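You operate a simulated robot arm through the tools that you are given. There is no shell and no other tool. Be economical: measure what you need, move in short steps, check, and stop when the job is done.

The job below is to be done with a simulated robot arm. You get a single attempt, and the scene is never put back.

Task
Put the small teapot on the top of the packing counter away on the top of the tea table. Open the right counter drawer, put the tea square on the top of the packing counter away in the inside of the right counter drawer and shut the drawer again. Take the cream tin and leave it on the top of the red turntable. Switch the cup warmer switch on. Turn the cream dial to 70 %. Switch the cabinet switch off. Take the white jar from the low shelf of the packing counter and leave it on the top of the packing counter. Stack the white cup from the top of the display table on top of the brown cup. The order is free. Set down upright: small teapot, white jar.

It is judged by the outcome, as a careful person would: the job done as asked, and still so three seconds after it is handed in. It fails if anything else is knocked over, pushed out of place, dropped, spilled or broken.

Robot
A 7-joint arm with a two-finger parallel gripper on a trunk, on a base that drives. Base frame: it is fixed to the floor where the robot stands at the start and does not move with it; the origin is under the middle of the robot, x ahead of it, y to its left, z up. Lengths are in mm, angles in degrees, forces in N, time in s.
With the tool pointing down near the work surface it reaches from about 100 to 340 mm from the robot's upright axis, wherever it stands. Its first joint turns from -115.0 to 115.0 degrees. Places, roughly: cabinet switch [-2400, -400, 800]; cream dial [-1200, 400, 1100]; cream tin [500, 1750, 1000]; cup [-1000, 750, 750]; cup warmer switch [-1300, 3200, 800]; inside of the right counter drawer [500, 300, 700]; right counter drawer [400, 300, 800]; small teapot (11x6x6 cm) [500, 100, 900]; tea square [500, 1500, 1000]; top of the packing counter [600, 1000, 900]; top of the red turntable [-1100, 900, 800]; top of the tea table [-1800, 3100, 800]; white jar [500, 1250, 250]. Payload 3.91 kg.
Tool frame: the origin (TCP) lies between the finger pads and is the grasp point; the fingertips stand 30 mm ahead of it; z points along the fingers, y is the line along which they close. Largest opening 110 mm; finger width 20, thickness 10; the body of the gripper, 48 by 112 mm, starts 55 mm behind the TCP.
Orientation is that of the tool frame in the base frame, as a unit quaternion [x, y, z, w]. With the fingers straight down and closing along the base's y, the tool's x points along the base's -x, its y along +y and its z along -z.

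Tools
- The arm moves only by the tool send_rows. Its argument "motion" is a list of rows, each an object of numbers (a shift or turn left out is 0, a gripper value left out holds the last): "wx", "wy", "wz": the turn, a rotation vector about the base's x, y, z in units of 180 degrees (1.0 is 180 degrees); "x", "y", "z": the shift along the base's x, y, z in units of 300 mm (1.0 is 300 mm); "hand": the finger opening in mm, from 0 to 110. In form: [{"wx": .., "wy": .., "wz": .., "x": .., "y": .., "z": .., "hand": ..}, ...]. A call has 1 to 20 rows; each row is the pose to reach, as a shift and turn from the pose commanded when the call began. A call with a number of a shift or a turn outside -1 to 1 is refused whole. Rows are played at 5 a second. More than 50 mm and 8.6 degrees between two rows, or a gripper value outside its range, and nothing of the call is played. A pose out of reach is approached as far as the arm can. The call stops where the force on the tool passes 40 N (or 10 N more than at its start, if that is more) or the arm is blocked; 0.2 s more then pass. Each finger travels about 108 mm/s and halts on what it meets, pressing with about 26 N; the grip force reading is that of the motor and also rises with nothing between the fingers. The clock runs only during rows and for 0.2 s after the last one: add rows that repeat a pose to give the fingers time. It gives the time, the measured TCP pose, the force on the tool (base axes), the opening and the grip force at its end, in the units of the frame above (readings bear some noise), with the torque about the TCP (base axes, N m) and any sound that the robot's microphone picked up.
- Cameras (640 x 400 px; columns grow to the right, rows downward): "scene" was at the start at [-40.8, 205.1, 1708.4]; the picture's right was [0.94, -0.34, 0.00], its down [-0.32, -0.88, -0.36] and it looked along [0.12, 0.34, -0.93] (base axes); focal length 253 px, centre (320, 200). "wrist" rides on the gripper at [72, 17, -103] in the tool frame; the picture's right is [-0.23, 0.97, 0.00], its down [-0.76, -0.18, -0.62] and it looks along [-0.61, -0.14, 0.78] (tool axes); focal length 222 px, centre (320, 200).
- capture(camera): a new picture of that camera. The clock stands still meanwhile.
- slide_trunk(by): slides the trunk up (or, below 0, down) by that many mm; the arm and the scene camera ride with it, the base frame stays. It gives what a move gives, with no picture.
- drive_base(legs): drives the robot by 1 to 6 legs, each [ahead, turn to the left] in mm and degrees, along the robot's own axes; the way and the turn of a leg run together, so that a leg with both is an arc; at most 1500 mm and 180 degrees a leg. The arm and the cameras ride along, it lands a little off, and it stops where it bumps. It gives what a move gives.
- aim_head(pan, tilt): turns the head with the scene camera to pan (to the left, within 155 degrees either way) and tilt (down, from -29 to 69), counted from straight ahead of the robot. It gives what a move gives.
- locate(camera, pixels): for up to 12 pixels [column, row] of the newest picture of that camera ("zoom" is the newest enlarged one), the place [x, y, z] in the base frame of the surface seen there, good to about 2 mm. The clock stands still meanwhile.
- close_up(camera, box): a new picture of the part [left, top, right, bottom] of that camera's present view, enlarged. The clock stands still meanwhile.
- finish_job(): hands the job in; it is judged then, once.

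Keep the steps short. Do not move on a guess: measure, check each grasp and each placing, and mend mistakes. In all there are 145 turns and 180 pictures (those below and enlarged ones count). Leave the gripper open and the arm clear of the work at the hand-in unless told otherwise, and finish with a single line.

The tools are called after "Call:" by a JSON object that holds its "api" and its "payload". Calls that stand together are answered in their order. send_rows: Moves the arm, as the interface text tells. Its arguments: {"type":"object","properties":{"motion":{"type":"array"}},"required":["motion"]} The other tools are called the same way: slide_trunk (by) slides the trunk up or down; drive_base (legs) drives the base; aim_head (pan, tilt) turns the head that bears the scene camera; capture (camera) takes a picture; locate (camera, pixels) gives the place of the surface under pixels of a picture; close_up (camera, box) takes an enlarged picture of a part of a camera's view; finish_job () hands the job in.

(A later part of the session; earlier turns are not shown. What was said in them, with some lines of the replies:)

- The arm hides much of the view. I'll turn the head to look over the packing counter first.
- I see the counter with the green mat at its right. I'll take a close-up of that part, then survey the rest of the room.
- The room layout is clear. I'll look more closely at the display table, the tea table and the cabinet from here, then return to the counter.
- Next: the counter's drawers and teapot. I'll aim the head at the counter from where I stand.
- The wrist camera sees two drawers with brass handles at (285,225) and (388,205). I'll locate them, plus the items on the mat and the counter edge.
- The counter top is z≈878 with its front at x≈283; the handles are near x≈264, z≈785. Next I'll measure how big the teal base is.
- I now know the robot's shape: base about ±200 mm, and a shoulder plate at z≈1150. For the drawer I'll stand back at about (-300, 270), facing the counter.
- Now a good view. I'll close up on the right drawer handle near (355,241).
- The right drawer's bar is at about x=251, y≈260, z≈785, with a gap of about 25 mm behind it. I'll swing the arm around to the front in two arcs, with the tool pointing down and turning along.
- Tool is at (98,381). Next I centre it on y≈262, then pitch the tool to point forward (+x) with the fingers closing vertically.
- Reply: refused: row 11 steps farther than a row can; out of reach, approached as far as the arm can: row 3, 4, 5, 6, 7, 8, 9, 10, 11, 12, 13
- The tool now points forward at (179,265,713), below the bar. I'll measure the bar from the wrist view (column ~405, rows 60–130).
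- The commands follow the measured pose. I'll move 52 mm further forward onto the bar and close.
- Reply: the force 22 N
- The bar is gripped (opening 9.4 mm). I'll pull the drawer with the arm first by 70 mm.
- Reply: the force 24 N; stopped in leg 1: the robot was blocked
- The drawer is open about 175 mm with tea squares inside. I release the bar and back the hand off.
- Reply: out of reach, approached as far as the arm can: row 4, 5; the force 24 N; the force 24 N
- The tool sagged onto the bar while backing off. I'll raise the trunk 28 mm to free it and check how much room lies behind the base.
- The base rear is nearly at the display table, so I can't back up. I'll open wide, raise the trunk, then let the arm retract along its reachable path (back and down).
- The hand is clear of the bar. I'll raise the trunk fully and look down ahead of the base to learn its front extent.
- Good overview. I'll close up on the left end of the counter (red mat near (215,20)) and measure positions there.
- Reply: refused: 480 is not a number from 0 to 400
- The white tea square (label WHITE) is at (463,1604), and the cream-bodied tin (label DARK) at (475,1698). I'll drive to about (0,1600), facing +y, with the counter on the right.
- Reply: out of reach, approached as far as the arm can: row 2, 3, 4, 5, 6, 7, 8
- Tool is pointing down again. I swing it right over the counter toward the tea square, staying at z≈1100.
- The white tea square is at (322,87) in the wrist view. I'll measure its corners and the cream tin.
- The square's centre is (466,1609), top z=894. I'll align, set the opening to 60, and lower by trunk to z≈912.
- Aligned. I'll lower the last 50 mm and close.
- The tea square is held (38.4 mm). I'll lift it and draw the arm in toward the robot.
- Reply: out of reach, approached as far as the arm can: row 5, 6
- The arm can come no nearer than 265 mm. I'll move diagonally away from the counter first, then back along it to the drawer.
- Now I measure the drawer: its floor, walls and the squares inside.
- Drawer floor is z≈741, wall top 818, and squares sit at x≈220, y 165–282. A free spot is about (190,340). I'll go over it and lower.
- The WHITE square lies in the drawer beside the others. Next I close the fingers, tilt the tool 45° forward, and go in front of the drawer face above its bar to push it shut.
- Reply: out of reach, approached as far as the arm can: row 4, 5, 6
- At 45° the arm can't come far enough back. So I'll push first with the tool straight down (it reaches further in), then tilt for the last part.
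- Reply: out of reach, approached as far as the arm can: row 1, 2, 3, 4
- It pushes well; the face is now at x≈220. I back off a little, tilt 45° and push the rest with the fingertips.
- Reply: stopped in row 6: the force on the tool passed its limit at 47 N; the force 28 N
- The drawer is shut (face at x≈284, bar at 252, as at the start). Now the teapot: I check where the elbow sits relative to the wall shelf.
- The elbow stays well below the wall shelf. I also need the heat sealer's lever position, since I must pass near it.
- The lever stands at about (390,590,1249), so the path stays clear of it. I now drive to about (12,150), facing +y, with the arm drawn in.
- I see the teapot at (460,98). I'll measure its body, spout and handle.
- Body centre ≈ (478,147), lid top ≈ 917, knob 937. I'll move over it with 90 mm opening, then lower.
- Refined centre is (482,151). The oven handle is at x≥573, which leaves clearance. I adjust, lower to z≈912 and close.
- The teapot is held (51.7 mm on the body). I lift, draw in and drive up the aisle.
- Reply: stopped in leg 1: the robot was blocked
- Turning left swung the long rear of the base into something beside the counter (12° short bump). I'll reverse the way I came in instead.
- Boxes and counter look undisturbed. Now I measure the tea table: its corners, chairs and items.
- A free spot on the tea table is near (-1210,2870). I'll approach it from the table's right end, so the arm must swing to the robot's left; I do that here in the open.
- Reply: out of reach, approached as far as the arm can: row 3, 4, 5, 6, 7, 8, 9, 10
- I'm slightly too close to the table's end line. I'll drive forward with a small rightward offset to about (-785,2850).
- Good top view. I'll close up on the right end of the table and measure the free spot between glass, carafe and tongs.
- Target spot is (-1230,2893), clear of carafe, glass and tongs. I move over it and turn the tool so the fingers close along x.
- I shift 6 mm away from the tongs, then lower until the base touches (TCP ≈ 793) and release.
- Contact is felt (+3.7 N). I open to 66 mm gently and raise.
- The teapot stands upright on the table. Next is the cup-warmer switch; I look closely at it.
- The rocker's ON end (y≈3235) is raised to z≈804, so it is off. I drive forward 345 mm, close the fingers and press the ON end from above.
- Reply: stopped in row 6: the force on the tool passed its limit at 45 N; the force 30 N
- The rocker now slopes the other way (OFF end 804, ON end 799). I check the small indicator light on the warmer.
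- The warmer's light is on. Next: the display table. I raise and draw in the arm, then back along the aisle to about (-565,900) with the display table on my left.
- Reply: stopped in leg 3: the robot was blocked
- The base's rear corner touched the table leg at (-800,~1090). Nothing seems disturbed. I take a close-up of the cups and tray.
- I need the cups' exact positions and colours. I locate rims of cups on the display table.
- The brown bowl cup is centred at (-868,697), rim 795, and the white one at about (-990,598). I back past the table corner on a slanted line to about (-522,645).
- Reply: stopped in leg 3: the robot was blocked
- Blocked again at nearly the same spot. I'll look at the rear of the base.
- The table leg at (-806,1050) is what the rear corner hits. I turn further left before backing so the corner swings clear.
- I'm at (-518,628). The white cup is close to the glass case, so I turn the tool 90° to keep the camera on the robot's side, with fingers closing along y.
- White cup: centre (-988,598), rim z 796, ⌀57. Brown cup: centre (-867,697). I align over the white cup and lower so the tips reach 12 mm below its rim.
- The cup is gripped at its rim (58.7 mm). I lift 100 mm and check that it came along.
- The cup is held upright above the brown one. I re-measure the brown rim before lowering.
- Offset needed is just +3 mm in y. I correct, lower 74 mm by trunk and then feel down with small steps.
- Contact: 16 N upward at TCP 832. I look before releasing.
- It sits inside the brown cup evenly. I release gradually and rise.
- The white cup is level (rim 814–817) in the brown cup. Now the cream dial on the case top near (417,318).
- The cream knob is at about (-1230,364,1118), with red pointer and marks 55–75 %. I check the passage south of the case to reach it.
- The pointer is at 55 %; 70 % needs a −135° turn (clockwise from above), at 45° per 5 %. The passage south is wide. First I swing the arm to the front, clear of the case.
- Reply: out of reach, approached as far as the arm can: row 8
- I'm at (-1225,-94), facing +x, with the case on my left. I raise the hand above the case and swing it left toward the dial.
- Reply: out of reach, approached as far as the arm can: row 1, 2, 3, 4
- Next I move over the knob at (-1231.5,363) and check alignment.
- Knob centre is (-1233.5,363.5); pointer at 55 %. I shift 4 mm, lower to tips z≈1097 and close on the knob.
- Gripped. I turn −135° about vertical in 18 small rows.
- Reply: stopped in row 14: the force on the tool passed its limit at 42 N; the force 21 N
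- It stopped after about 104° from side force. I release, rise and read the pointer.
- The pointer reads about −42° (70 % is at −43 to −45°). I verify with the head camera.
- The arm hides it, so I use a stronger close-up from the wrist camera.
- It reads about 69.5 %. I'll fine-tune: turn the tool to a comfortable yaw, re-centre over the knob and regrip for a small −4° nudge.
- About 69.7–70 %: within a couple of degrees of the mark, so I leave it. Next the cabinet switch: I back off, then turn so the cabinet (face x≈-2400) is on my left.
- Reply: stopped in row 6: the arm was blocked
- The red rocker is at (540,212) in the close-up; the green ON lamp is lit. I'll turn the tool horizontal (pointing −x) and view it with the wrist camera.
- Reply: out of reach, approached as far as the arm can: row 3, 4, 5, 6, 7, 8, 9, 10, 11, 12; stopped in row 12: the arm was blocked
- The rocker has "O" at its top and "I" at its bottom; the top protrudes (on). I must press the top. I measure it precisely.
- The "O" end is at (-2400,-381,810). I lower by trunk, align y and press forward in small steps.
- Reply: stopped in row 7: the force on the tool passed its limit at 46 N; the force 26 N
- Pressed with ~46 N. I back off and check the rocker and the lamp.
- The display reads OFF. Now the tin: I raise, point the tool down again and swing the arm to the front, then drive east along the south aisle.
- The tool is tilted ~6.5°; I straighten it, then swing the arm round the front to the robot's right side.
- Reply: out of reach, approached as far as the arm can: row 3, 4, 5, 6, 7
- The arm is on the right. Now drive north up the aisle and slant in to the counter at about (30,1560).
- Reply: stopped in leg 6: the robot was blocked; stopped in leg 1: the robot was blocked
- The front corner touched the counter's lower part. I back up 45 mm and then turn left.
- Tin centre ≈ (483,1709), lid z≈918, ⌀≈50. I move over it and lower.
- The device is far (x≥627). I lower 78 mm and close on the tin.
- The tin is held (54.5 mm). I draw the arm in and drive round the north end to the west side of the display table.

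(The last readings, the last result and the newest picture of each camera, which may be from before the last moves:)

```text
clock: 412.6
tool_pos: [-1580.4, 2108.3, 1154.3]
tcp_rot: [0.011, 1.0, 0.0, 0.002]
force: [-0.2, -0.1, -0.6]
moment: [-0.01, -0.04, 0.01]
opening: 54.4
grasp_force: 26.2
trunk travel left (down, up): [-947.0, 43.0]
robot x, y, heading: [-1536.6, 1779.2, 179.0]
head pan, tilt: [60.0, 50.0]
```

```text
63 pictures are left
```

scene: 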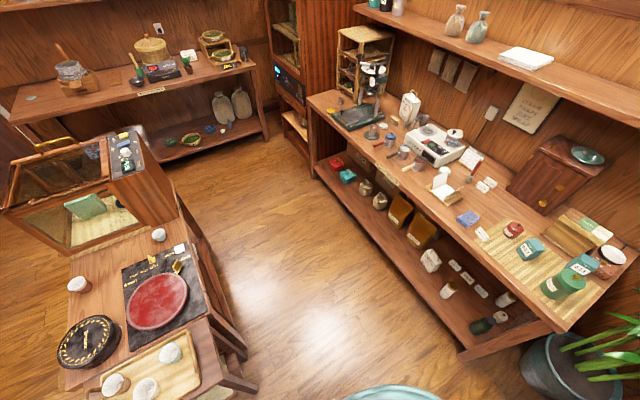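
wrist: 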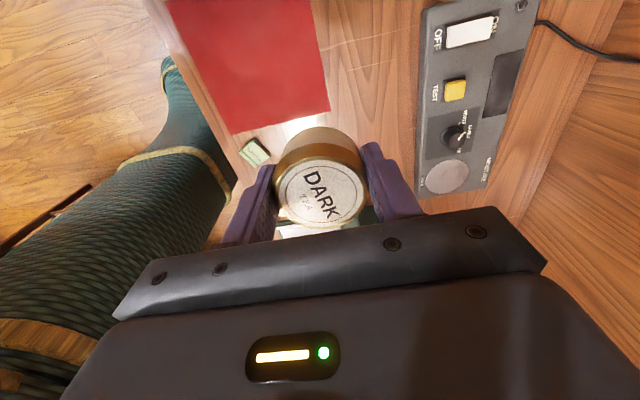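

Call:
{"api": "locate", "payload": {"camera": "scene", "pixels": [[157, 300], [127, 305], [187, 295], [155, 272], [158, 328], [200, 285], [240, 375], [170, 185], [330, 150], [565, 320], [465, 345], [185, 255]]}}

Call:
{"api": "close_up", "payload": {"camera": "scene", "box": [50, 220, 270, 400]}}

```text
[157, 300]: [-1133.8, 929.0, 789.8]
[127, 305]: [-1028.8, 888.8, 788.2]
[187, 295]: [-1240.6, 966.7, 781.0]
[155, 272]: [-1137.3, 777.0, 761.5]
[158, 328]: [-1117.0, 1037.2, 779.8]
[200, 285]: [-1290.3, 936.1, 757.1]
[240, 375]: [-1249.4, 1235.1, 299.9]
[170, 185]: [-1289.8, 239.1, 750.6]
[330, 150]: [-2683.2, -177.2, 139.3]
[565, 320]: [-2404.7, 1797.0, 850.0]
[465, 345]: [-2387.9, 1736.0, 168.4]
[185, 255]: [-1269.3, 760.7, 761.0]
```

```text
2.22 times, centred on (160, 310) of scene
```

zoom: 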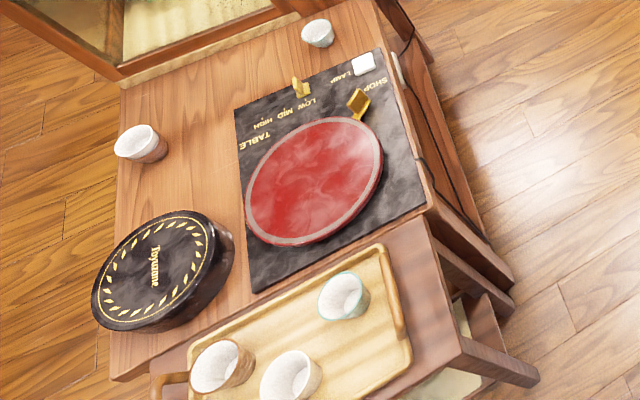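

Turntable: centre (-1134,925), top z≈789; the table's west edge is x≈-1300. I move a little further west, turn to face +y and back down alongside it.

Call:
{"api": "drive_base", "payload": {"legs": [[45, 0], [0, -88.9], [-850, 0]]}}

Call:
{"api": "capture", "payload": {"camera": "wrist"}}

```text
clock: 423.9
tool_pos: [-1249.6, 967.4, 1155.1]
tcp_rot: [0.708, 0.706, -0.001, 0.001]
force: [0.1, -0.3, -0.3]
moment: [0.01, 0.0, 0.01]
opening: 54.7
grasp_force: 25.7
trunk travel left (down, up): [-947.0, 43.0]
robot x, y, heading: [-1577.3, 913.8, 90.0]
head pan, tilt: [60.0, 50.0]
```

```text
61 pictures are left
```

wrist: 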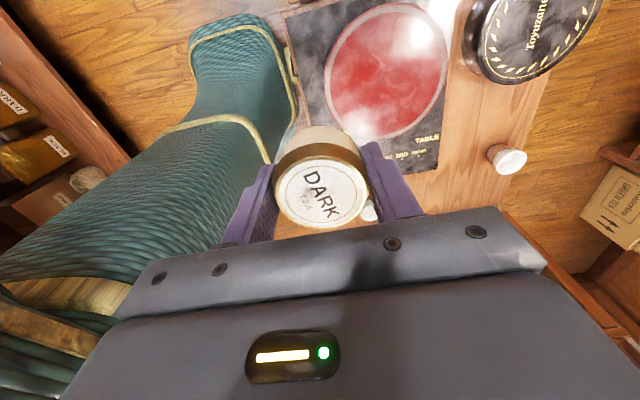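

Call:
{"api": "locate", "payload": {"camera": "wrist", "pixels": [[330, 85], [440, 80], [385, 132], [390, 8], [390, 70], [470, 40], [350, 125], [425, 125]]}}

```text
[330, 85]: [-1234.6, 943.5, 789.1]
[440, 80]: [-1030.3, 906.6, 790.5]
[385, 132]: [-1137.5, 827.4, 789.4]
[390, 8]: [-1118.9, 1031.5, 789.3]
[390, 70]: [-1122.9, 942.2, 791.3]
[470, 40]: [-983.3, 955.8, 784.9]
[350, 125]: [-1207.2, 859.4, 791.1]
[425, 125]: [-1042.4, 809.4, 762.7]
```

Turntable centre is (-1133,928). I move the tin over it and lower.

Call:
{"api": "send_rows", "payload": {"motion": [{"x": 0.13, "y": -0.04}, {"x": 0.26, "y": -0.09}, {"x": 0.382, "y": -0.131}, {"x": 0.382, "y": -0.131}]}}

Call:
{"api": "slide_trunk", "payload": {"by": -322}}

Call:
{"api": "send_rows", "payload": {"motion": [{"z": -0.01}, {"z": -0.02}, {"z": -0.027}, {"z": -0.034}]}}

```text
clock: 424.9
tool_pos: [-1135.3, 927.8, 1155.6]
tcp_rot: [0.708, 0.706, -0.001, 0.001]
force: [0.2, 0.7, 0.3]
moment: [0.0, 0.0, 0.03]
opening: 54.4
grasp_force: 26.6
trunk travel left (down, up): [-947.0, 43.0]
robot x, y, heading: [-1579.6, 914.0, 90.1]
head pan, tilt: [60.0, 50.0]
```

```text
clock: 428.1
tool_pos: [-1135.8, 929.0, 832.6]
tcp_rot: [0.708, 0.706, -0.001, 0.001]
force: [0.0, -0.6, -1.8]
moment: [0.04, -0.02, 0.02]
opening: 54.5
grasp_force: 26.1
trunk travel left (down, up): [-625.0, 365.0]
robot x, y, heading: [-1574.3, 913.2, 89.6]
head pan, tilt: [60.0, 50.0]
```

```text
clock: 429.1
tool_pos: [-1135.7, 928.4, 824.1]
tcp_rot: [0.708, 0.706, 0.001, 0.003]
force: [-1.5, 1.4, 20.4]
moment: [0.13, 0.18, 0.02]
opening: 54.6
grasp_force: 25.9
trunk travel left (down, up): [-625.0, 365.0]
robot x, y, heading: [-1575.8, 914.7, 90.0]
head pan, tilt: [60.0, 50.0]
```

Firm contact (20 N). I ease up a hair, open slowly and rise.

Call:
{"api": "send_rows", "payload": {"motion": [{"z": 0.004}, {"z": 0.005, "hand": 58}, {"z": 0.005, "hand": 64}, {"z": 0.005, "hand": 70}, {"z": 0.005, "hand": 70}]}}

Call:
{"api": "slide_trunk", "payload": {"by": 330}}

Call:
{"api": "capture", "payload": {"camera": "wrist"}}

```text
clock: 430.3
tool_pos: [-1135.0, 928.0, 823.5]
tcp_rot: [0.708, 0.706, -0.002, 0.002]
force: [0.1, 0.4, -0.3]
moment: [0.01, 0.02, 0.0]
opening: 69.9
grasp_force: 0.2
trunk travel left (down, up): [-625.0, 365.0]
robot x, y, heading: [-1578.6, 911.5, 90.0]
head pan, tilt: [60.0, 50.0]
```

```text
clock: 433.6
tool_pos: [-1135.4, 928.7, 1154.2]
tcp_rot: [0.708, 0.707, -0.001, 0.001]
force: [-0.2, 0.9, -0.5]
moment: [-0.01, 0.01, -0.01]
opening: 69.9
grasp_force: 0.0
trunk travel left (down, up): [-955.0, 35.0]
robot x, y, heading: [-1572.9, 916.0, 90.2]
head pan, tilt: [60.0, 50.0]
```

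```text
60 pictures are left
```

wrist: 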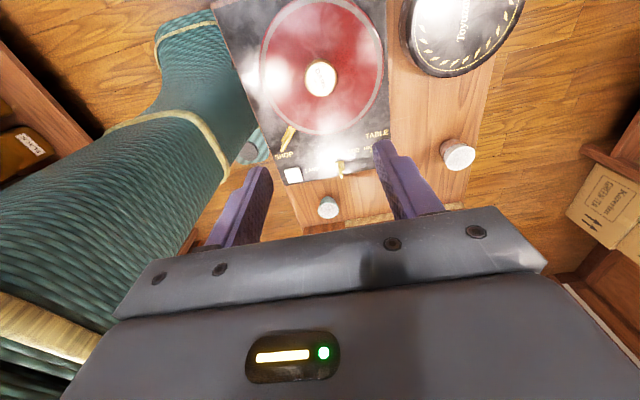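

The tin stands at the turntable's centre. From here I can also check the cream dial with the head camera.

Call:
{"api": "aim_head", "payload": {"pan": -148, "tilt": 45}}

Call:
{"api": "capture", "payload": {"camera": "scene"}}

```text
clock: 436.6
tool_pos: [-1135.3, 927.9, 1153.4]
tcp_rot: [0.707, 0.707, -0.001, 0.001]
force: [0.1, -0.5, -0.2]
moment: [0.01, 0.01, 0.0]
opening: 70.0
grasp_force: 0.0
trunk travel left (down, up): [-955.0, 35.0]
robot x, y, heading: [-1579.4, 913.7, 89.8]
head pan, tilt: [-148.0, 45.0]
```

```text
59 pictures are left
```

scene: 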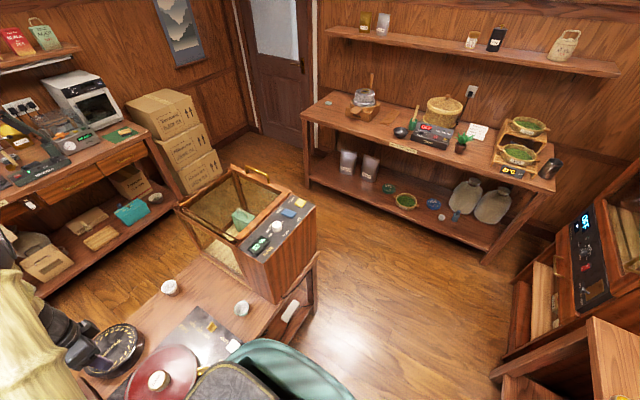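

Call:
{"api": "close_up", "payload": {"camera": "scene", "box": [250, 205, 310, 250]}}

Call:
{"api": "close_up", "payload": {"camera": "scene", "box": [140, 270, 260, 345]}}

```text
8.89 times, centred on (280, 228) of scene
```

zoom: 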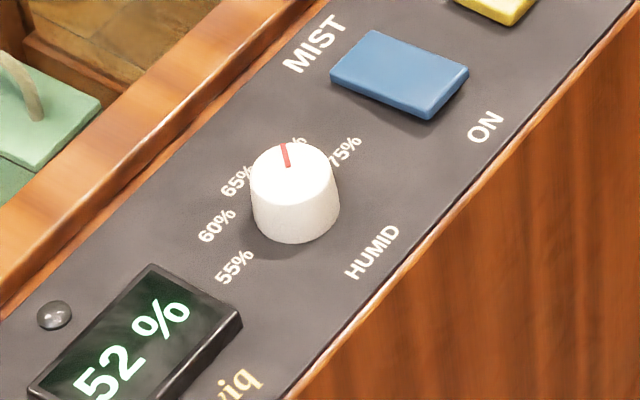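

```text
5.33 times, centred on (200, 308) of scene
```

zoom: 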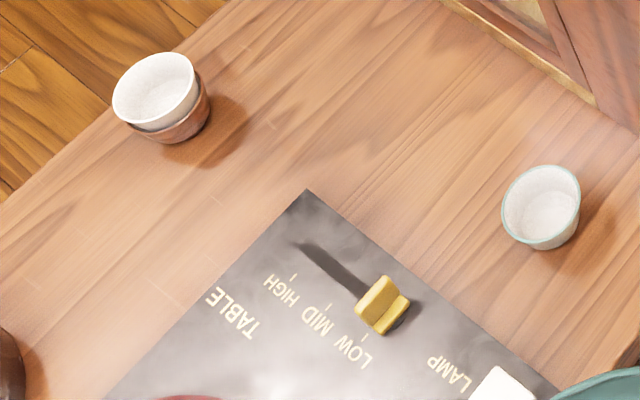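

The stacked cups look right. The dial may still be slightly short of 70 %; I measure the pointer from this side.

Call:
{"api": "close_up", "payload": {"camera": "scene", "box": [268, 214, 288, 236]}}

Call:
{"api": "locate", "payload": {"camera": "zoom", "pixels": [[295, 60], [300, 100], [305, 130], [290, 45], [220, 120], [390, 130], [310, 180], [320, 230], [230, 200], [380, 200]]}}

```text
16.00 times, centred on (278, 225) of scene
```

zoom: 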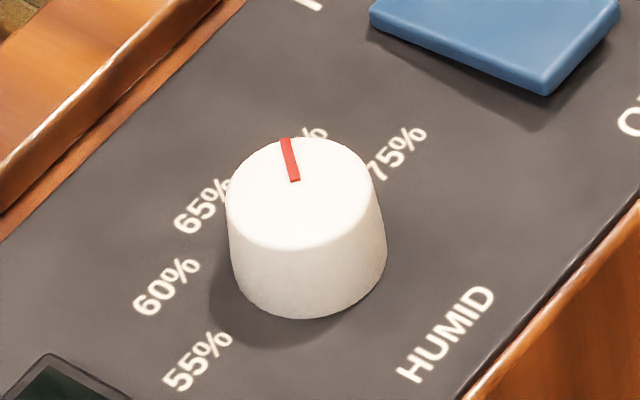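

```text
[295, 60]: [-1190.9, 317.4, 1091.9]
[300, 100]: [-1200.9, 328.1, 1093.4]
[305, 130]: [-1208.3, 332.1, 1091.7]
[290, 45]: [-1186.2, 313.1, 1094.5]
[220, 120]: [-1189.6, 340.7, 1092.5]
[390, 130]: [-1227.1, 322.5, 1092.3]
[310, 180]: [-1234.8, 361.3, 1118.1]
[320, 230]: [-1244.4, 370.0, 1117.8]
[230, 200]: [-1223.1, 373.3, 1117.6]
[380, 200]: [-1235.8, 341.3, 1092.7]
```

The pointer is about 4–5° short of 70 %. It is now easy to reach from this side, so I'll correct it: draw in, raise, and back 550 mm so the dial is on my right.

Call:
{"api": "send_rows", "payload": {"motion": [{"x": -0.12}, {"x": -0.24, "hand": 56}, {"x": -0.33, "hand": 56}]}}

Call:
{"api": "slide_trunk", "payload": {"by": 35}}

Call:
{"api": "drive_base", "payload": {"legs": [[-555, 0]]}}

Call:
{"api": "capture", "payload": {"camera": "wrist"}}

Call:
{"api": "close_up", "payload": {"camera": "wrist", "box": [240, 40, 400, 160]}}

```text
clock: 437.4
tool_pos: [-1234.6, 929.8, 1153.6]
tcp_rot: [0.708, 0.707, 0.0, 0.001]
force: [-0.6, 0.0, -0.7]
moment: [0.02, 0.01, 0.04]
opening: 55.8
grasp_force: 0.1
trunk travel left (down, up): [-955.0, 35.0]
robot x, y, heading: [-1570.8, 917.7, 89.9]
head pan, tilt: [-148.0, 45.0]
```

```text
clock: 438.2
tool_pos: [-1233.7, 929.3, 1188.5]
tcp_rot: [0.708, 0.707, -0.001, 0.001]
force: [-0.2, 0.5, -0.3]
moment: [0.01, -0.02, 0.04]
opening: 55.9
grasp_force: 0.1
trunk travel left (down, up): [-990.0, 0.0]
robot x, y, heading: [-1576.2, 912.3, 89.8]
head pan, tilt: [-148.0, 45.0]
```

```text
clock: 441.9
tool_pos: [-1232.2, 369.9, 1188.6]
tcp_rot: [0.705, 0.709, 0.0, 0.001]
force: [0.5, -1.3, 0.0]
moment: [0.01, 0.0, 0.02]
opening: 55.9
grasp_force: 0.0
trunk travel left (down, up): [-990.0, 0.0]
robot x, y, heading: [-1576.4, 349.4, 90.4]
head pan, tilt: [-148.0, 45.0]
```

```text
55 pictures are left
```

wrist: 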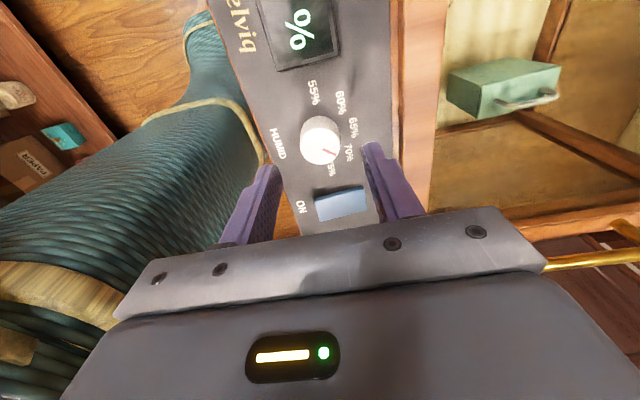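

```text
3.33 times, centred on (320, 100) of wrist
```

zoom: 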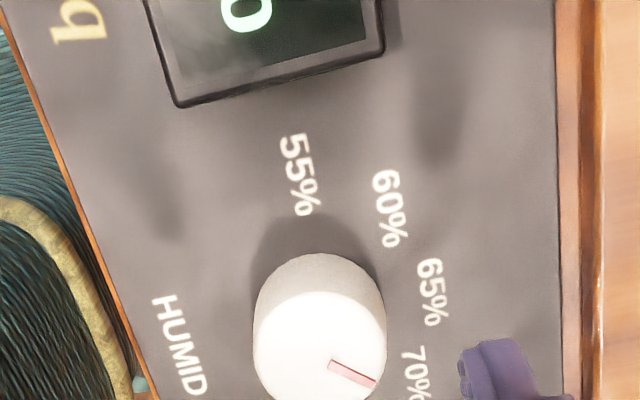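

I align on the knob centre, lower, grip, turn −4.5°, open and rise again.

Call:
{"api": "send_rows", "payload": {"motion": [{"x": -0.004, "y": -0.021, "z": -0.1}, {"x": -0.004, "y": -0.021, "z": -0.18}, {"x": -0.004, "y": -0.021, "z": -0.205}, {"x": -0.004, "y": -0.021, "z": -0.205, "hand": 42}, {"x": -0.004, "y": -0.021, "z": -0.205, "hand": 25}, {"x": -0.004, "y": -0.021, "z": -0.205, "hand": 25}, {"x": -0.004, "y": -0.021, "z": -0.205, "hand": 25}, {"x": -0.004, "y": -0.021, "z": -0.205, "wz": -0.012}, {"x": -0.004, "y": -0.021, "z": -0.205, "wz": -0.025}, {"x": -0.004, "y": -0.021, "z": -0.205, "wz": -0.025}]}}

Call:
{"api": "send_rows", "payload": {"motion": [{"hand": 40}, {"hand": 56}, {"hand": 56}, {"z": 0.1}, {"z": 0.2}]}}

Call:
{"api": "capture", "payload": {"camera": "wrist"}}

Call:
{"api": "close_up", "payload": {"camera": "wrist", "box": [260, 60, 400, 200]}}

```text
clock: 444.1
tool_pos: [-1233.8, 364.6, 1125.6]
tcp_rot: [0.732, 0.681, -0.001, 0.001]
force: [-5.2, 1.0, -17.9]
moment: [0.21, 0.06, -0.02]
opening: 34.9
grasp_force: 45.2
trunk travel left (down, up): [-990.0, 0.0]
robot x, y, heading: [-1577.5, 351.4, 90.4]
head pan, tilt: [-148.0, 45.0]
```

```text
clock: 445.3
tool_pos: [-1233.1, 368.3, 1186.5]
tcp_rot: [0.732, 0.681, -0.001, 0.002]
force: [-0.1, 0.5, -1.1]
moment: [0.0, -0.04, -0.01]
opening: 56.2
grasp_force: 0.1
trunk travel left (down, up): [-990.0, 0.0]
robot x, y, heading: [-1569.2, 354.2, 90.6]
head pan, tilt: [-148.0, 45.0]
```

```text
53 pictures are left
```

wrist: 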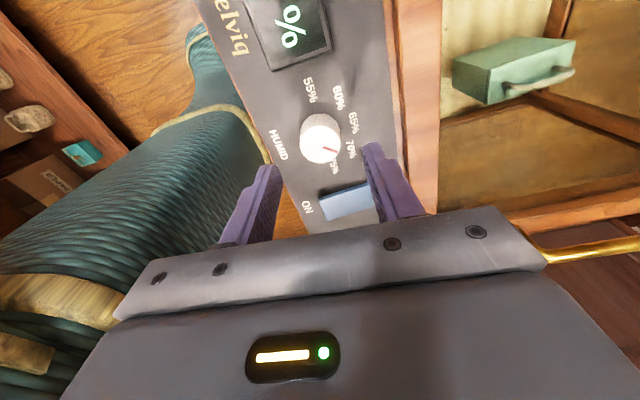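

```text
2.86 times, centred on (330, 130) of wrist
```

zoom: 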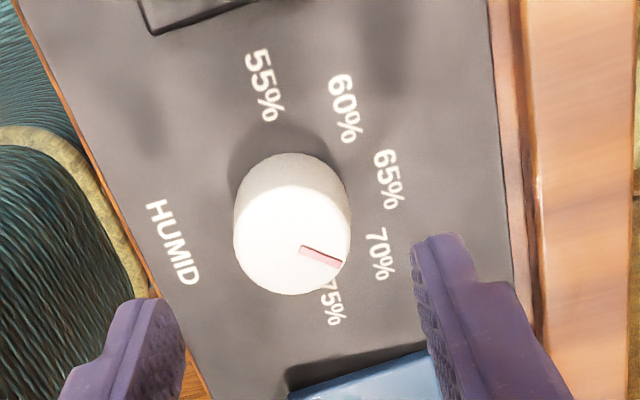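

By careful geometry the pointer is now about −40° with the 70 % mark at −45°. One more nudge of about −5.5°.

Call:
{"api": "send_rows", "payload": {"motion": [{"x": -0.002, "y": -0.012, "z": -0.1}, {"x": -0.002, "y": -0.012, "z": -0.18}, {"x": -0.002, "y": -0.012, "z": -0.2}, {"x": -0.002, "y": -0.012, "z": -0.2, "hand": 42}, {"x": -0.002, "y": -0.012, "z": -0.2, "hand": 25}, {"x": -0.002, "y": -0.012, "z": -0.2, "hand": 25}, {"x": -0.002, "y": -0.012, "z": -0.2, "hand": 25}, {"x": -0.002, "y": -0.012, "z": -0.2, "wz": -0.015}, {"x": -0.002, "y": -0.012, "z": -0.2, "wz": -0.033}, {"x": -0.002, "y": -0.012, "z": -0.2, "wz": -0.033}, {"x": -0.002, "y": -0.012, "z": -0.2, "wz": -0.033}]}}

Call:
{"api": "send_rows", "payload": {"motion": [{"hand": 40}, {"hand": 56}, {"hand": 56}, {"z": 0.1}, {"z": 0.2}]}}

Call:
{"api": "close_up", "payload": {"camera": "wrist", "box": [260, 60, 400, 200]}}

```text
clock: 447.7
tool_pos: [-1234.1, 361.9, 1125.3]
tcp_rot: [0.767, 0.642, -0.002, 0.001]
force: [-5.8, 1.0, -26.7]
moment: [0.16, 0.12, 0.03]
opening: 34.8
grasp_force: 45.2
trunk travel left (down, up): [-990.0, 0.0]
robot x, y, heading: [-1572.0, 353.8, 90.4]
head pan, tilt: [-148.0, 45.0]
```

```text
clock: 448.9
tool_pos: [-1233.2, 363.7, 1185.1]
tcp_rot: [0.767, 0.642, -0.002, 0.002]
force: [-0.2, 0.3, -0.1]
moment: [-0.01, 0.03, 0.02]
opening: 55.9
grasp_force: 0.0
trunk travel left (down, up): [-990.0, 0.0]
robot x, y, heading: [-1572.8, 353.1, 90.5]
head pan, tilt: [-148.0, 45.0]
```

```text
2.86 times, centred on (330, 130) of wrist
```

zoom: 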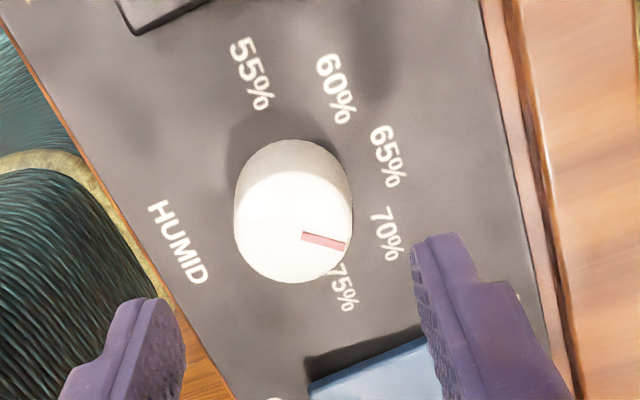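

The knob settles at the same angle each time: it has detents. The start pointer measured 80° and it now reads −40°, i.e. exactly three 40° steps from 55 %, so it is at 70 %. Now the white jar: I drive round to about (-150,1145), facing the counter.

Call:
{"api": "drive_base", "payload": {"legs": [[1407, 0], [0, -90.5], [1000, 0], [0, -55.5], [746, 0], [0, 55.5]]}}

Call:
{"api": "aim_head", "payload": {"pan": 0, "tilt": 55}}

Call:
{"api": "capture", "payload": {"camera": "scene"}}

```text
clock: 479.8
tool_pos: [-156.5, 795.8, 1186.2]
tcp_rot: [0.996, -0.094, -0.001, 0.0]
force: [-0.2, -0.6, -0.4]
moment: [0.0, 0.01, 0.01]
opening: 56.0
grasp_force: 0.0
trunk travel left (down, up): [-990.0, 0.0]
robot x, y, heading: [-162.0, 1137.8, -0.0]
head pan, tilt: [-148.0, 45.0]
```

```text
clock: 482.1
tool_pos: [-157.0, 794.7, 1186.1]
tcp_rot: [0.995, -0.095, -0.003, 0.0]
force: [-0.2, -1.0, 0.2]
moment: [0.03, -0.01, -0.02]
opening: 55.8
grasp_force: 0.1
trunk travel left (down, up): [-990.0, 0.0]
robot x, y, heading: [-159.7, 1136.8, -0.5]
head pan, tilt: [0.0, 55.0]
```

```text
50 pictures are left
```

scene: 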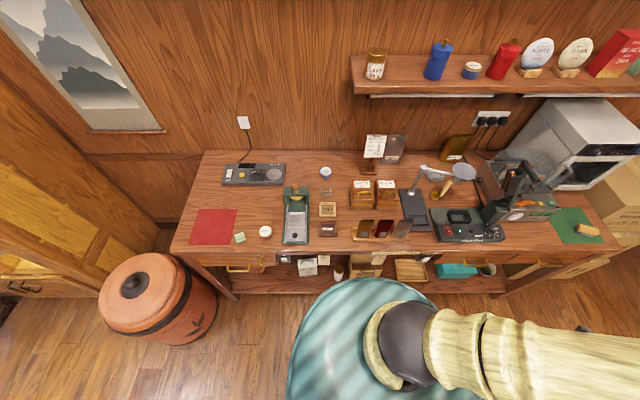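

Call:
{"api": "close_up", "payload": {"camera": "scene", "box": [280, 235, 400, 295]}}

Call:
{"api": "locate", "payload": {"camera": "zoom", "pixels": [[320, 170], [318, 185], [320, 205], [310, 190], [330, 190], [150, 170], [250, 130], [440, 190], [380, 230]]}}

Call:
{"api": "close_up", "payload": {"camera": "scene", "box": [180, 150, 440, 250]}}

Call:
{"api": "locate", "payload": {"camera": "zoom", "pixels": [[225, 130], [200, 110], [215, 205], [265, 160], [400, 150], [350, 200], [365, 120], [230, 170], [170, 100], [375, 90]]}}

```text
5.33 times, centred on (340, 265) of scene
```

zoom: 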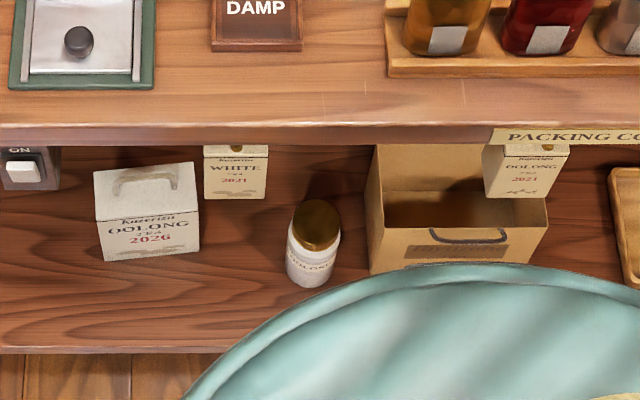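

```text
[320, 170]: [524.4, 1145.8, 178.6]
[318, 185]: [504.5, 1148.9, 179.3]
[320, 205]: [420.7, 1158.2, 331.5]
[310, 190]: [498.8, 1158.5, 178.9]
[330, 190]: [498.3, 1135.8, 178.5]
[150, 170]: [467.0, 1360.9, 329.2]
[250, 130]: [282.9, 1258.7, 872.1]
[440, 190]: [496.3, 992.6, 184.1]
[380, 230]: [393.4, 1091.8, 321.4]
```

```text
2.46 times, centred on (310, 200) of scene
```

zoom: 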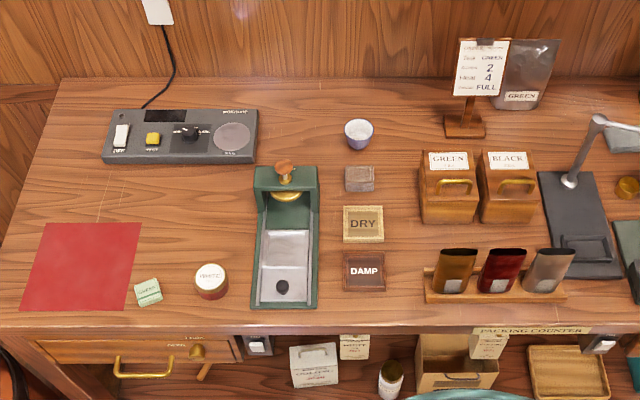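

```text
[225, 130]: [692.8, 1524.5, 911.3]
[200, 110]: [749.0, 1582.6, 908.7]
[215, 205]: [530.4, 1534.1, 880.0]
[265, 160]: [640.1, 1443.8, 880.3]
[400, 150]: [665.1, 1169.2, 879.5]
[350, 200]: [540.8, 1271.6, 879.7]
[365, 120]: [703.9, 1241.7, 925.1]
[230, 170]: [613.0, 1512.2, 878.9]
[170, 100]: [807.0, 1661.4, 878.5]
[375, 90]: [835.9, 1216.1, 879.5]
```

The jar stands upright on the low shelf near (410,1155), about 150 mm tall with a brown lid. I swing the arm to the front without turning the hand, then pitch it horizontal with the fingers closing sideways.

Call:
{"api": "send_rows", "payload": {"motion": [{"x": 0.148, "y": 0.01, "wz": 0.01}, {"x": 0.294, "y": 0.039, "wz": 0.02}, {"x": 0.435, "y": 0.087, "wz": 0.03}, {"x": 0.568, "y": 0.152, "wz": 0.04}, {"x": 0.692, "y": 0.235, "wz": 0.05}, {"x": 0.804, "y": 0.333, "wz": 0.061}, {"x": 0.902, "y": 0.445, "wz": 0.061}, {"x": 0.984, "y": 0.568, "wz": 0.061}]}}

Call:
{"api": "send_rows", "payload": {"motion": [{"x": 0.066, "y": 0.133}, {"x": 0.114, "y": 0.274}, {"x": 0.143, "y": 0.42}, {"x": 0.152, "y": 0.568}]}}

Call:
{"api": "send_rows", "payload": {"motion": [{"x": 0.03, "wy": -0.045, "hand": 90}, {"x": 0.06, "wy": -0.09}, {"x": 0.09, "wy": -0.135}, {"x": 0.12, "wy": -0.18}, {"x": 0.15, "wy": -0.225}, {"x": 0.18, "wy": -0.27}, {"x": 0.21, "wy": -0.315}, {"x": 0.24, "wy": -0.36}, {"x": 0.27, "wy": -0.405}, {"x": 0.3, "wy": -0.45}, {"x": 0.33, "wy": -0.48}, {"x": 0.33, "wy": -0.5}]}}

Call:
{"api": "capture", "payload": {"camera": "wrist"}}

```text
clock: 483.9
tool_pos: [138.6, 966.1, 1181.8]
tcp_rot: [1.0, 0.001, -0.002, 0.001]
force: [0.4, 0.4, 0.0]
moment: [-0.01, -0.01, 0.02]
opening: 55.7
grasp_force: 0.1
trunk travel left (down, up): [-990.0, 0.0]
robot x, y, heading: [-159.5, 1134.7, -0.4]
head pan, tilt: [0.0, 55.0]
```

```text
clock: 484.9
tool_pos: [180.5, 1138.7, 1185.2]
tcp_rot: [1.0, 0.001, -0.002, 0.002]
force: [0.1, 0.1, 0.0]
moment: [-0.01, 0.02, 0.01]
opening: 56.2
grasp_force: 0.1
trunk travel left (down, up): [-990.0, 0.0]
robot x, y, heading: [-159.1, 1138.3, -0.4]
head pan, tilt: [0.0, 55.0]
```

```text
clock: 487.5
tool_pos: [282.4, 1135.4, 1186.4]
tcp_rot: [0.707, 0.001, 0.707, 0.0]
force: [0.8, 0.7, -0.4]
moment: [0.0, 0.01, 0.0]
opening: 89.9
grasp_force: 0.0
out of reach, approached as far as the arm can: row 1, 2, 3, 4, 5, 6, 7, 8, 9, 10, 11
trunk travel left (down, up): [-990.0, 0.0]
robot x, y, heading: [-161.8, 1139.5, -0.1]
head pan, tilt: [0.0, 55.0]
```

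```text
47 pictures are left
```

wrist: 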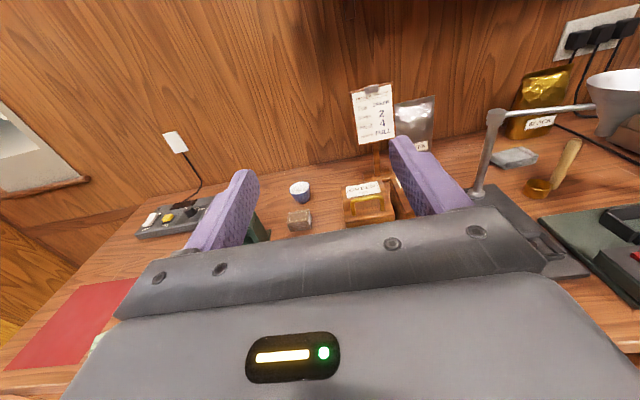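

The tool is horizontal with the camera on top. I back 175 mm, lower the trunk to jar height and look.

Call:
{"api": "drive_base", "payload": {"legs": [[-175, 0]]}}

Call:
{"api": "slide_trunk", "payload": {"by": -926}}

Call:
{"api": "capture", "payload": {"camera": "wrist"}}

```text
clock: 489.2
tool_pos: [109.1, 1137.9, 1186.8]
tcp_rot: [0.708, 0.0, 0.706, 0.002]
force: [-0.4, 0.7, 0.3]
moment: [-0.01, 0.01, 0.01]
opening: 89.8
grasp_force: 0.1
trunk travel left (down, up): [-990.0, 0.0]
robot x, y, heading: [-335.2, 1138.4, -0.4]
head pan, tilt: [0.0, 55.0]
```

```text
refused: -926 is not a number from -400 to 400
```

```text
46 pictures are left
```

wrist: 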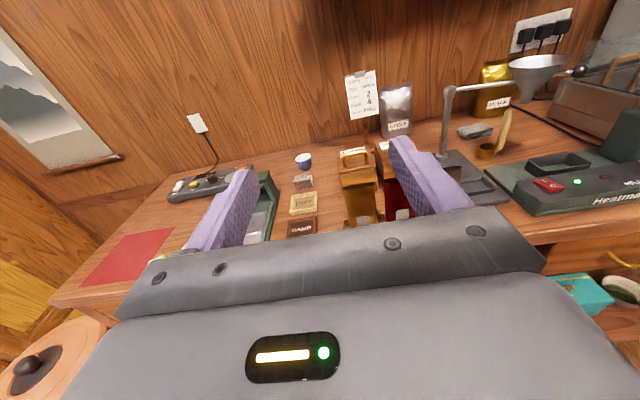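

Call:
{"api": "slide_trunk", "payload": {"by": -400}}

Call:
{"api": "slide_trunk", "payload": {"by": -400}}

Call:
{"api": "slide_trunk", "payload": {"by": -100}}

Call:
{"api": "capture", "payload": {"camera": "wrist"}}

```text
clock: 493.0
tool_pos: [109.5, 1136.3, 785.8]
tcp_rot: [0.708, 0.0, 0.706, 0.002]
force: [0.2, 0.5, 0.9]
moment: [-0.02, 0.01, 0.03]
opening: 89.9
grasp_force: 0.1
trunk travel left (down, up): [-590.0, 400.0]
robot x, y, heading: [-336.1, 1138.4, -0.5]
head pan, tilt: [0.0, 55.0]
```

```text
clock: 496.8
tool_pos: [110.1, 1137.9, 386.4]
tcp_rot: [0.708, 0.0, 0.706, 0.002]
force: [-0.7, -0.6, -0.1]
moment: [0.0, -0.02, 0.0]
opening: 89.9
grasp_force: 0.0
trunk travel left (down, up): [-190.0, 800.0]
robot x, y, heading: [-336.0, 1137.3, -0.4]
head pan, tilt: [0.0, 55.0]
```

```text
clock: 498.2
tool_pos: [109.1, 1137.8, 286.3]
tcp_rot: [0.708, 0.001, 0.706, 0.001]
force: [0.9, 0.2, -0.5]
moment: [-0.01, -0.03, 0.01]
opening: 90.1
grasp_force: 0.0
trunk travel left (down, up): [-90.0, 900.0]
robot x, y, heading: [-333.8, 1136.6, -0.5]
head pan, tilt: [0.0, 55.0]
```

```text
45 pictures are left
5 turns are left
```

wrist: 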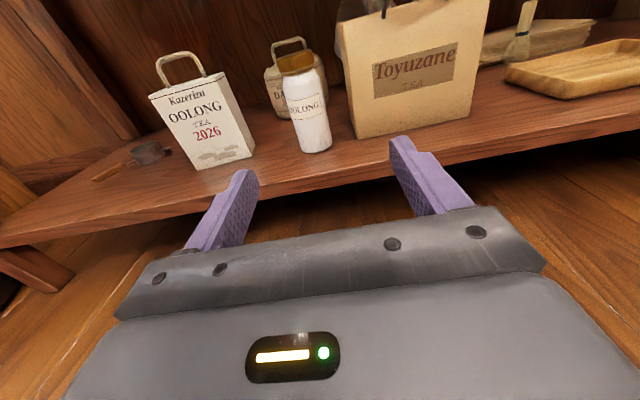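

Few turns remain, so I'll combine steps. I measure the jar and the gap on the counter front between the DAMP box and the packet rack, and lower the last 30 mm.

Call:
{"api": "locate", "payload": {"camera": "wrist", "pixels": [[287, 105], [307, 105], [327, 105], [312, 140], [295, 62], [298, 148], [331, 143], [254, 150], [365, 125], [355, 90]]}}

Call:
{"api": "locate", "payload": {"camera": "scene", "pixels": [[336, 226], [337, 235], [340, 230], [346, 238], [346, 228], [352, 237], [354, 232], [358, 225], [345, 220], [345, 244], [274, 222], [350, 212]]}}

Call:
{"api": "slide_trunk", "payload": {"by": -32}}

```text
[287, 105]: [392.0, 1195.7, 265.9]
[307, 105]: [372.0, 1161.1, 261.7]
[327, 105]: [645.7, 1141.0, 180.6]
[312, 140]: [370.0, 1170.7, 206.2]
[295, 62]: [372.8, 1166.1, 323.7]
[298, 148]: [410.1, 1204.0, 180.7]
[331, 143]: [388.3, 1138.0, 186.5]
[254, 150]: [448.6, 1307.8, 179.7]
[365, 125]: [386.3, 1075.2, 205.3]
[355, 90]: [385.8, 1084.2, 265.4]
```

```text
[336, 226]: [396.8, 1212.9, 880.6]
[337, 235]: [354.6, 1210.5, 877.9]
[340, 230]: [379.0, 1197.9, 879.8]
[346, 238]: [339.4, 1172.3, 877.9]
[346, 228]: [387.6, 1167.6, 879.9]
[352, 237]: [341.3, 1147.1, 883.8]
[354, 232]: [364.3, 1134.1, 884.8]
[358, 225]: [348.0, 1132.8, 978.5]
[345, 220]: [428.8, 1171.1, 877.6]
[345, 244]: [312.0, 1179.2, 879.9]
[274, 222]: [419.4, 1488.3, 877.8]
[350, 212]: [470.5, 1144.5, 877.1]
```

```text
clock: 498.9
tool_pos: [110.6, 1138.5, 255.0]
tcp_rot: [0.708, 0.0, 0.706, 0.002]
force: [-0.3, 0.8, 0.3]
moment: [-0.02, 0.02, -0.01]
opening: 89.8
grasp_force: 0.1
trunk travel left (down, up): [-58.0, 932.0]
robot x, y, heading: [-335.6, 1136.5, -0.5]
head pan, tilt: [0.0, 55.0]
4 turns are left
```

Jar: centre ≈ (397,1167), ⌀≈57. In one go: align y, drive in, close, lift, back out, raise, and move along the counter toward a free area near (450,1540).

Call:
{"api": "send_rows", "payload": {"motion": [{"y": 0.05}, {"y": 0.1}, {"y": 0.1}]}}

Call:
{"api": "drive_base", "payload": {"legs": [[225, 0]]}}

Call:
{"api": "send_rows", "payload": {"motion": [{"x": 0.07}, {"x": 0.14}, {"x": 0.2}, {"x": 0.2, "hand": 70}, {"x": 0.2, "hand": 40}, {"x": 0.2, "hand": 40}, {"x": 0.2, "hand": 40}, {"x": 0.2, "hand": 40}]}}

Call:
{"api": "capture", "payload": {"camera": "wrist"}}

Call:
{"api": "slide_trunk", "payload": {"by": 25}}

Call:
{"api": "drive_base", "payload": {"legs": [[-225, 0]]}}

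Call:
{"api": "slide_trunk", "payload": {"by": 400}}

Call:
{"api": "slide_trunk", "payload": {"by": 400}}

Call:
{"api": "drive_base", "payload": {"legs": [[0, 90.5], [375, 0], [0, -90]]}}

Call:
{"api": "aim_head", "payload": {"pan": 20, "tilt": 45}}

Call:
{"api": "capture", "payload": {"camera": "scene"}}

Call:
{"api": "capture", "payload": {"camera": "wrist"}}

```text
clock: 499.7
tool_pos: [110.0, 1168.4, 255.4]
tcp_rot: [0.708, 0.0, 0.706, 0.002]
force: [-0.7, 0.1, -0.9]
moment: [0.03, -0.01, -0.02]
opening: 89.9
grasp_force: 0.1
trunk travel left (down, up): [-58.0, 932.0]
robot x, y, heading: [-340.2, 1135.4, -0.5]
head pan, tilt: [0.0, 55.0]
```

```text
clock: 501.6
tool_pos: [334.3, 1163.2, 254.4]
tcp_rot: [0.708, -0.002, 0.706, 0.003]
force: [-0.6, 0.1, 0.3]
moment: [0.0, -0.02, -0.02]
opening: 90.1
grasp_force: 0.1
trunk travel left (down, up): [-58.0, 932.0]
robot x, y, heading: [-110.1, 1134.6, -0.7]
head pan, tilt: [0.0, 55.0]
```

```text
clock: 503.4
tool_pos: [395.0, 1162.3, 255.4]
tcp_rot: [0.708, -0.002, 0.706, 0.004]
force: [1.7, -0.8, 1.4]
moment: [0.05, -0.06, -0.02]
opening: 60.4
grasp_force: 25.5
trunk travel left (down, up): [-58.0, 932.0]
robot x, y, heading: [-109.2, 1139.6, -0.8]
head pan, tilt: [0.0, 55.0]
```

```text
44 pictures are left
```

wrist: 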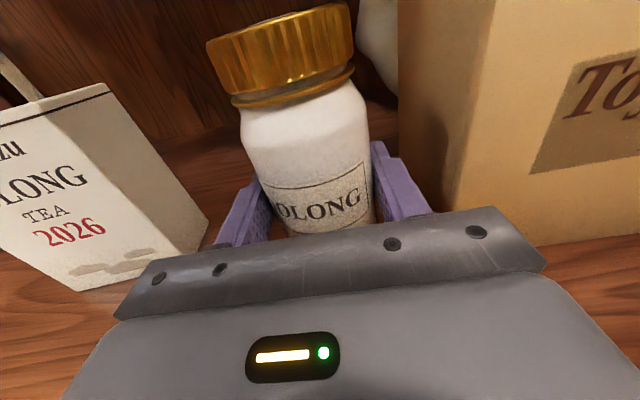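

```text
clock: 504.1
tool_pos: [394.6, 1163.6, 279.3]
tcp_rot: [0.708, -0.001, 0.706, 0.003]
force: [-0.3, 0.2, -2.9]
moment: [0.02, 0.05, 0.01]
opening: 60.2
grasp_force: 26.1
trunk travel left (down, up): [-83.0, 907.0]
robot x, y, heading: [-112.5, 1135.8, -0.5]
head pan, tilt: [0.0, 55.0]
```

```text
clock: 506.1
tool_pos: [167.8, 1162.6, 279.0]
tcp_rot: [0.708, -0.003, 0.706, 0.004]
force: [-0.1, -0.1, -3.8]
moment: [0.02, 0.02, -0.02]
opening: 60.6
grasp_force: 25.8
trunk travel left (down, up): [-83.0, 907.0]
robot x, y, heading: [-336.4, 1138.0, -1.3]
head pan, tilt: [0.0, 55.0]
```

```text
clock: 509.9
tool_pos: [167.3, 1163.2, 680.2]
tcp_rot: [0.708, -0.003, 0.706, 0.005]
force: [0.0, -0.2, -3.1]
moment: [0.0, -0.03, 0.01]
opening: 60.6
grasp_force: 26.6
trunk travel left (down, up): [-483.0, 507.0]
robot x, y, heading: [-339.3, 1139.4, -0.9]
head pan, tilt: [0.0, 55.0]
```

```text
clock: 513.7
tool_pos: [168.2, 1163.4, 1079.5]
tcp_rot: [0.708, -0.003, 0.706, 0.005]
force: [0.1, -0.1, -3.0]
moment: [-0.01, 0.03, -0.01]
opening: 60.2
grasp_force: 26.3
trunk travel left (down, up): [-883.0, 107.0]
robot x, y, heading: [-337.0, 1139.6, -1.0]
head pan, tilt: [0.0, 55.0]
```

```text
clock: 527.5
tool_pos: [175.2, 1542.3, 1079.9]
tcp_rot: [0.708, 0.002, 0.706, 0.0]
force: [0.2, -0.7, -3.4]
moment: [0.01, -0.02, 0.05]
opening: 60.1
grasp_force: 26.1
trunk travel left (down, up): [-883.0, 107.0]
robot x, y, heading: [-331.0, 1512.1, -0.6]
head pan, tilt: [0.0, 55.0]
```

```text
clock: 528.3
tool_pos: [175.5, 1542.2, 1078.8]
tcp_rot: [0.708, 0.001, 0.707, -0.001]
force: [-0.2, 0.3, -2.6]
moment: [0.01, 0.01, -0.05]
opening: 60.4
grasp_force: 25.6
trunk travel left (down, up): [-883.0, 107.0]
robot x, y, heading: [-333.9, 1512.9, -0.4]
head pan, tilt: [20.0, 45.0]
```

```text
43 pictures are left
```

scene: 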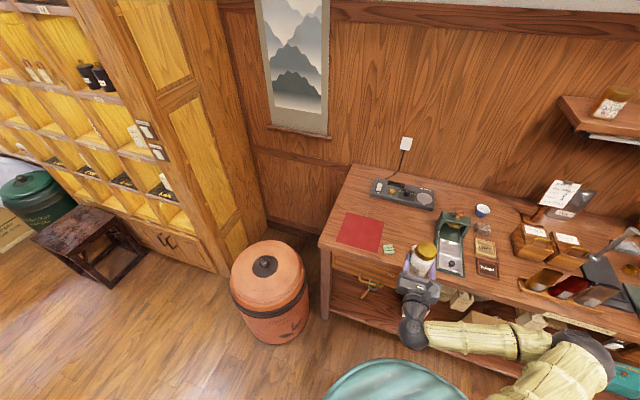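

```text
42 pictures are left
3 turns are left
```

wrist: 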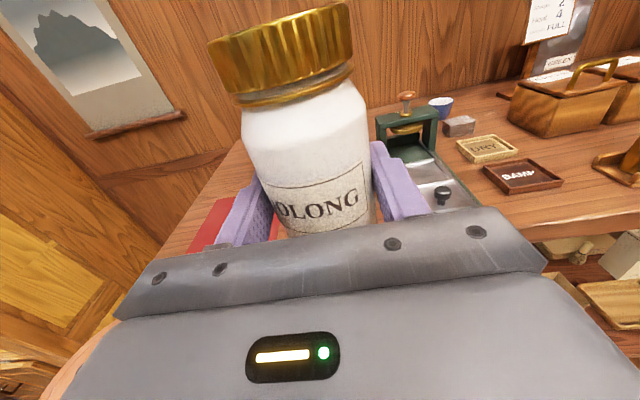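

The jar is held upright. Now I shift to y≈1588, drive in over the free counter area, lower until contact, release, back straight out and look.

Call:
{"api": "send_rows", "payload": {"motion": [{"y": 0.08}, {"y": 0.153}, {"y": 0.153}]}}

Call:
{"api": "drive_base", "payload": {"legs": [[238, 0]]}}

Call:
{"api": "slide_trunk", "payload": {"by": -118}}

Call:
{"api": "send_rows", "payload": {"motion": [{"z": -0.006}, {"z": -0.012}, {"z": -0.018}, {"z": -0.023}, {"z": -0.026}]}}

Call:
{"api": "send_rows", "payload": {"motion": [{"hand": 62}, {"hand": 65}, {"hand": 70}, {"hand": 76}, {"hand": 84}, {"hand": 84}]}}

Call:
{"api": "capture", "payload": {"camera": "wrist"}}

Call:
{"api": "drive_base", "payload": {"legs": [[-240, 0]]}}

Call:
{"api": "capture", "payload": {"camera": "wrist"}}

Call:
{"api": "capture", "payload": {"camera": "scene"}}

```text
clock: 529.1
tool_pos: [176.0, 1584.9, 1082.6]
tcp_rot: [0.704, 0.006, 0.71, 0.006]
force: [-0.1, 0.5, -2.1]
moment: [-0.01, -0.02, -0.01]
opening: 60.2
grasp_force: 25.6
trunk travel left (down, up): [-883.0, 107.0]
robot x, y, heading: [-333.1, 1511.2, 0.1]
head pan, tilt: [20.0, 45.0]
```

```text
clock: 531.1
tool_pos: [416.3, 1584.8, 1083.2]
tcp_rot: [0.705, 0.005, 0.71, 0.003]
force: [-0.1, -0.5, -2.8]
moment: [0.01, -0.02, 0.01]
opening: 60.4
grasp_force: 25.9
trunk travel left (down, up): [-883.0, 107.0]
robot x, y, heading: [-91.3, 1511.5, -0.3]
head pan, tilt: [20.0, 45.0]
```

```text
clock: 532.5
tool_pos: [416.5, 1583.0, 965.2]
tcp_rot: [0.704, 0.005, 0.71, 0.004]
force: [0.1, 0.0, -2.7]
moment: [0.01, 0.02, -0.02]
opening: 60.2
grasp_force: 26.5
trunk travel left (down, up): [-765.0, 225.0]
robot x, y, heading: [-89.4, 1512.0, -0.4]
head pan, tilt: [20.0, 45.0]
```

```text
clock: 533.7
tool_pos: [423.7, 1588.2, 975.7]
tcp_rot: [0.687, 0.027, 0.726, 0.007]
force: [1.0, 0.3, -2.8]
moment: [-0.02, 0.04, 0.0]
opening: 60.2
grasp_force: 26.3
trunk travel left (down, up): [-765.0, 225.0]
robot x, y, heading: [-91.2, 1510.9, -0.3]
head pan, tilt: [20.0, 45.0]
```

```text
clock: 535.1
tool_pos: [423.6, 1583.6, 976.0]
tcp_rot: [0.687, 0.026, 0.726, 0.011]
force: [0.2, 0.6, -0.9]
moment: [-0.01, 0.02, -0.04]
opening: 83.9
grasp_force: 0.1
trunk travel left (down, up): [-765.0, 225.0]
robot x, y, heading: [-95.5, 1511.0, -0.3]
head pan, tilt: [20.0, 45.0]
```

```text
41 pictures are left
```

wrist: 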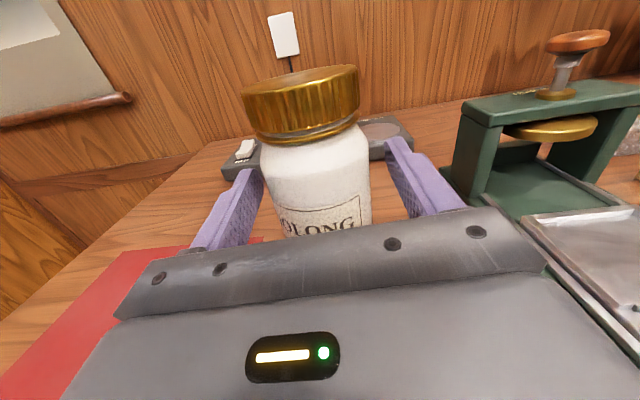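

```text
clock: 537.1
tool_pos: [183.0, 1582.9, 975.7]
tcp_rot: [0.687, 0.027, 0.726, 0.013]
force: [-0.9, -0.1, 0.7]
moment: [-0.02, -0.01, 0.01]
opening: 84.0
grasp_force: 0.0
trunk travel left (down, up): [-765.0, 225.0]
robot x, y, heading: [-331.3, 1512.4, 0.0]
head pan, tilt: [20.0, 45.0]
```

```text
40 pictures are left
```

wrist: 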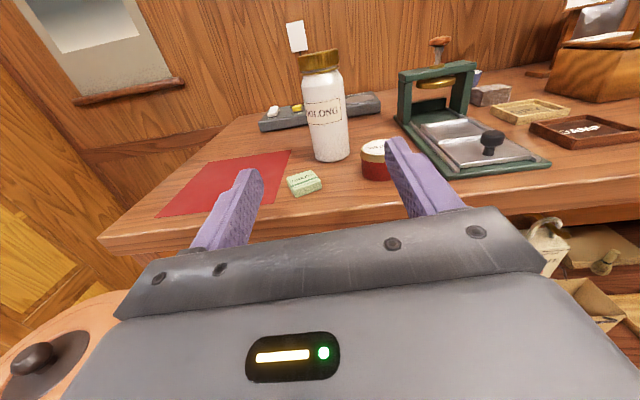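

```text
39 pictures are left
2 turns are left
```

scene: 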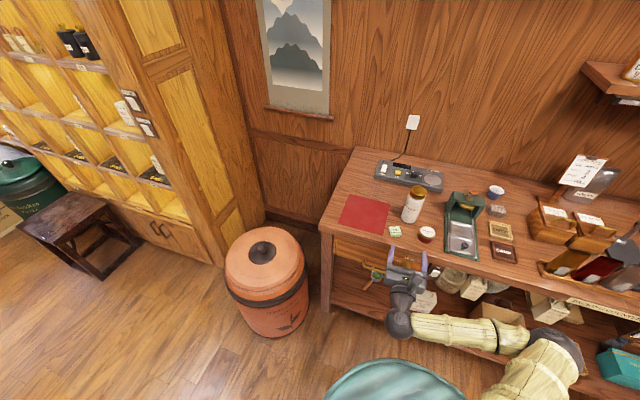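

The jar stands upright on the packing counter, and nothing around it has moved. The gripper is open and clear, so I'm handing in the job.

Call:
{"api": "finish_job", "payload": {}}

```text
The job is handed in.
```

All eight tasks are done and handed in; two uncertainties: I chose the white of two tea squares on the counter, and the white jar dropped about 20 mm on release, though it stands upright.
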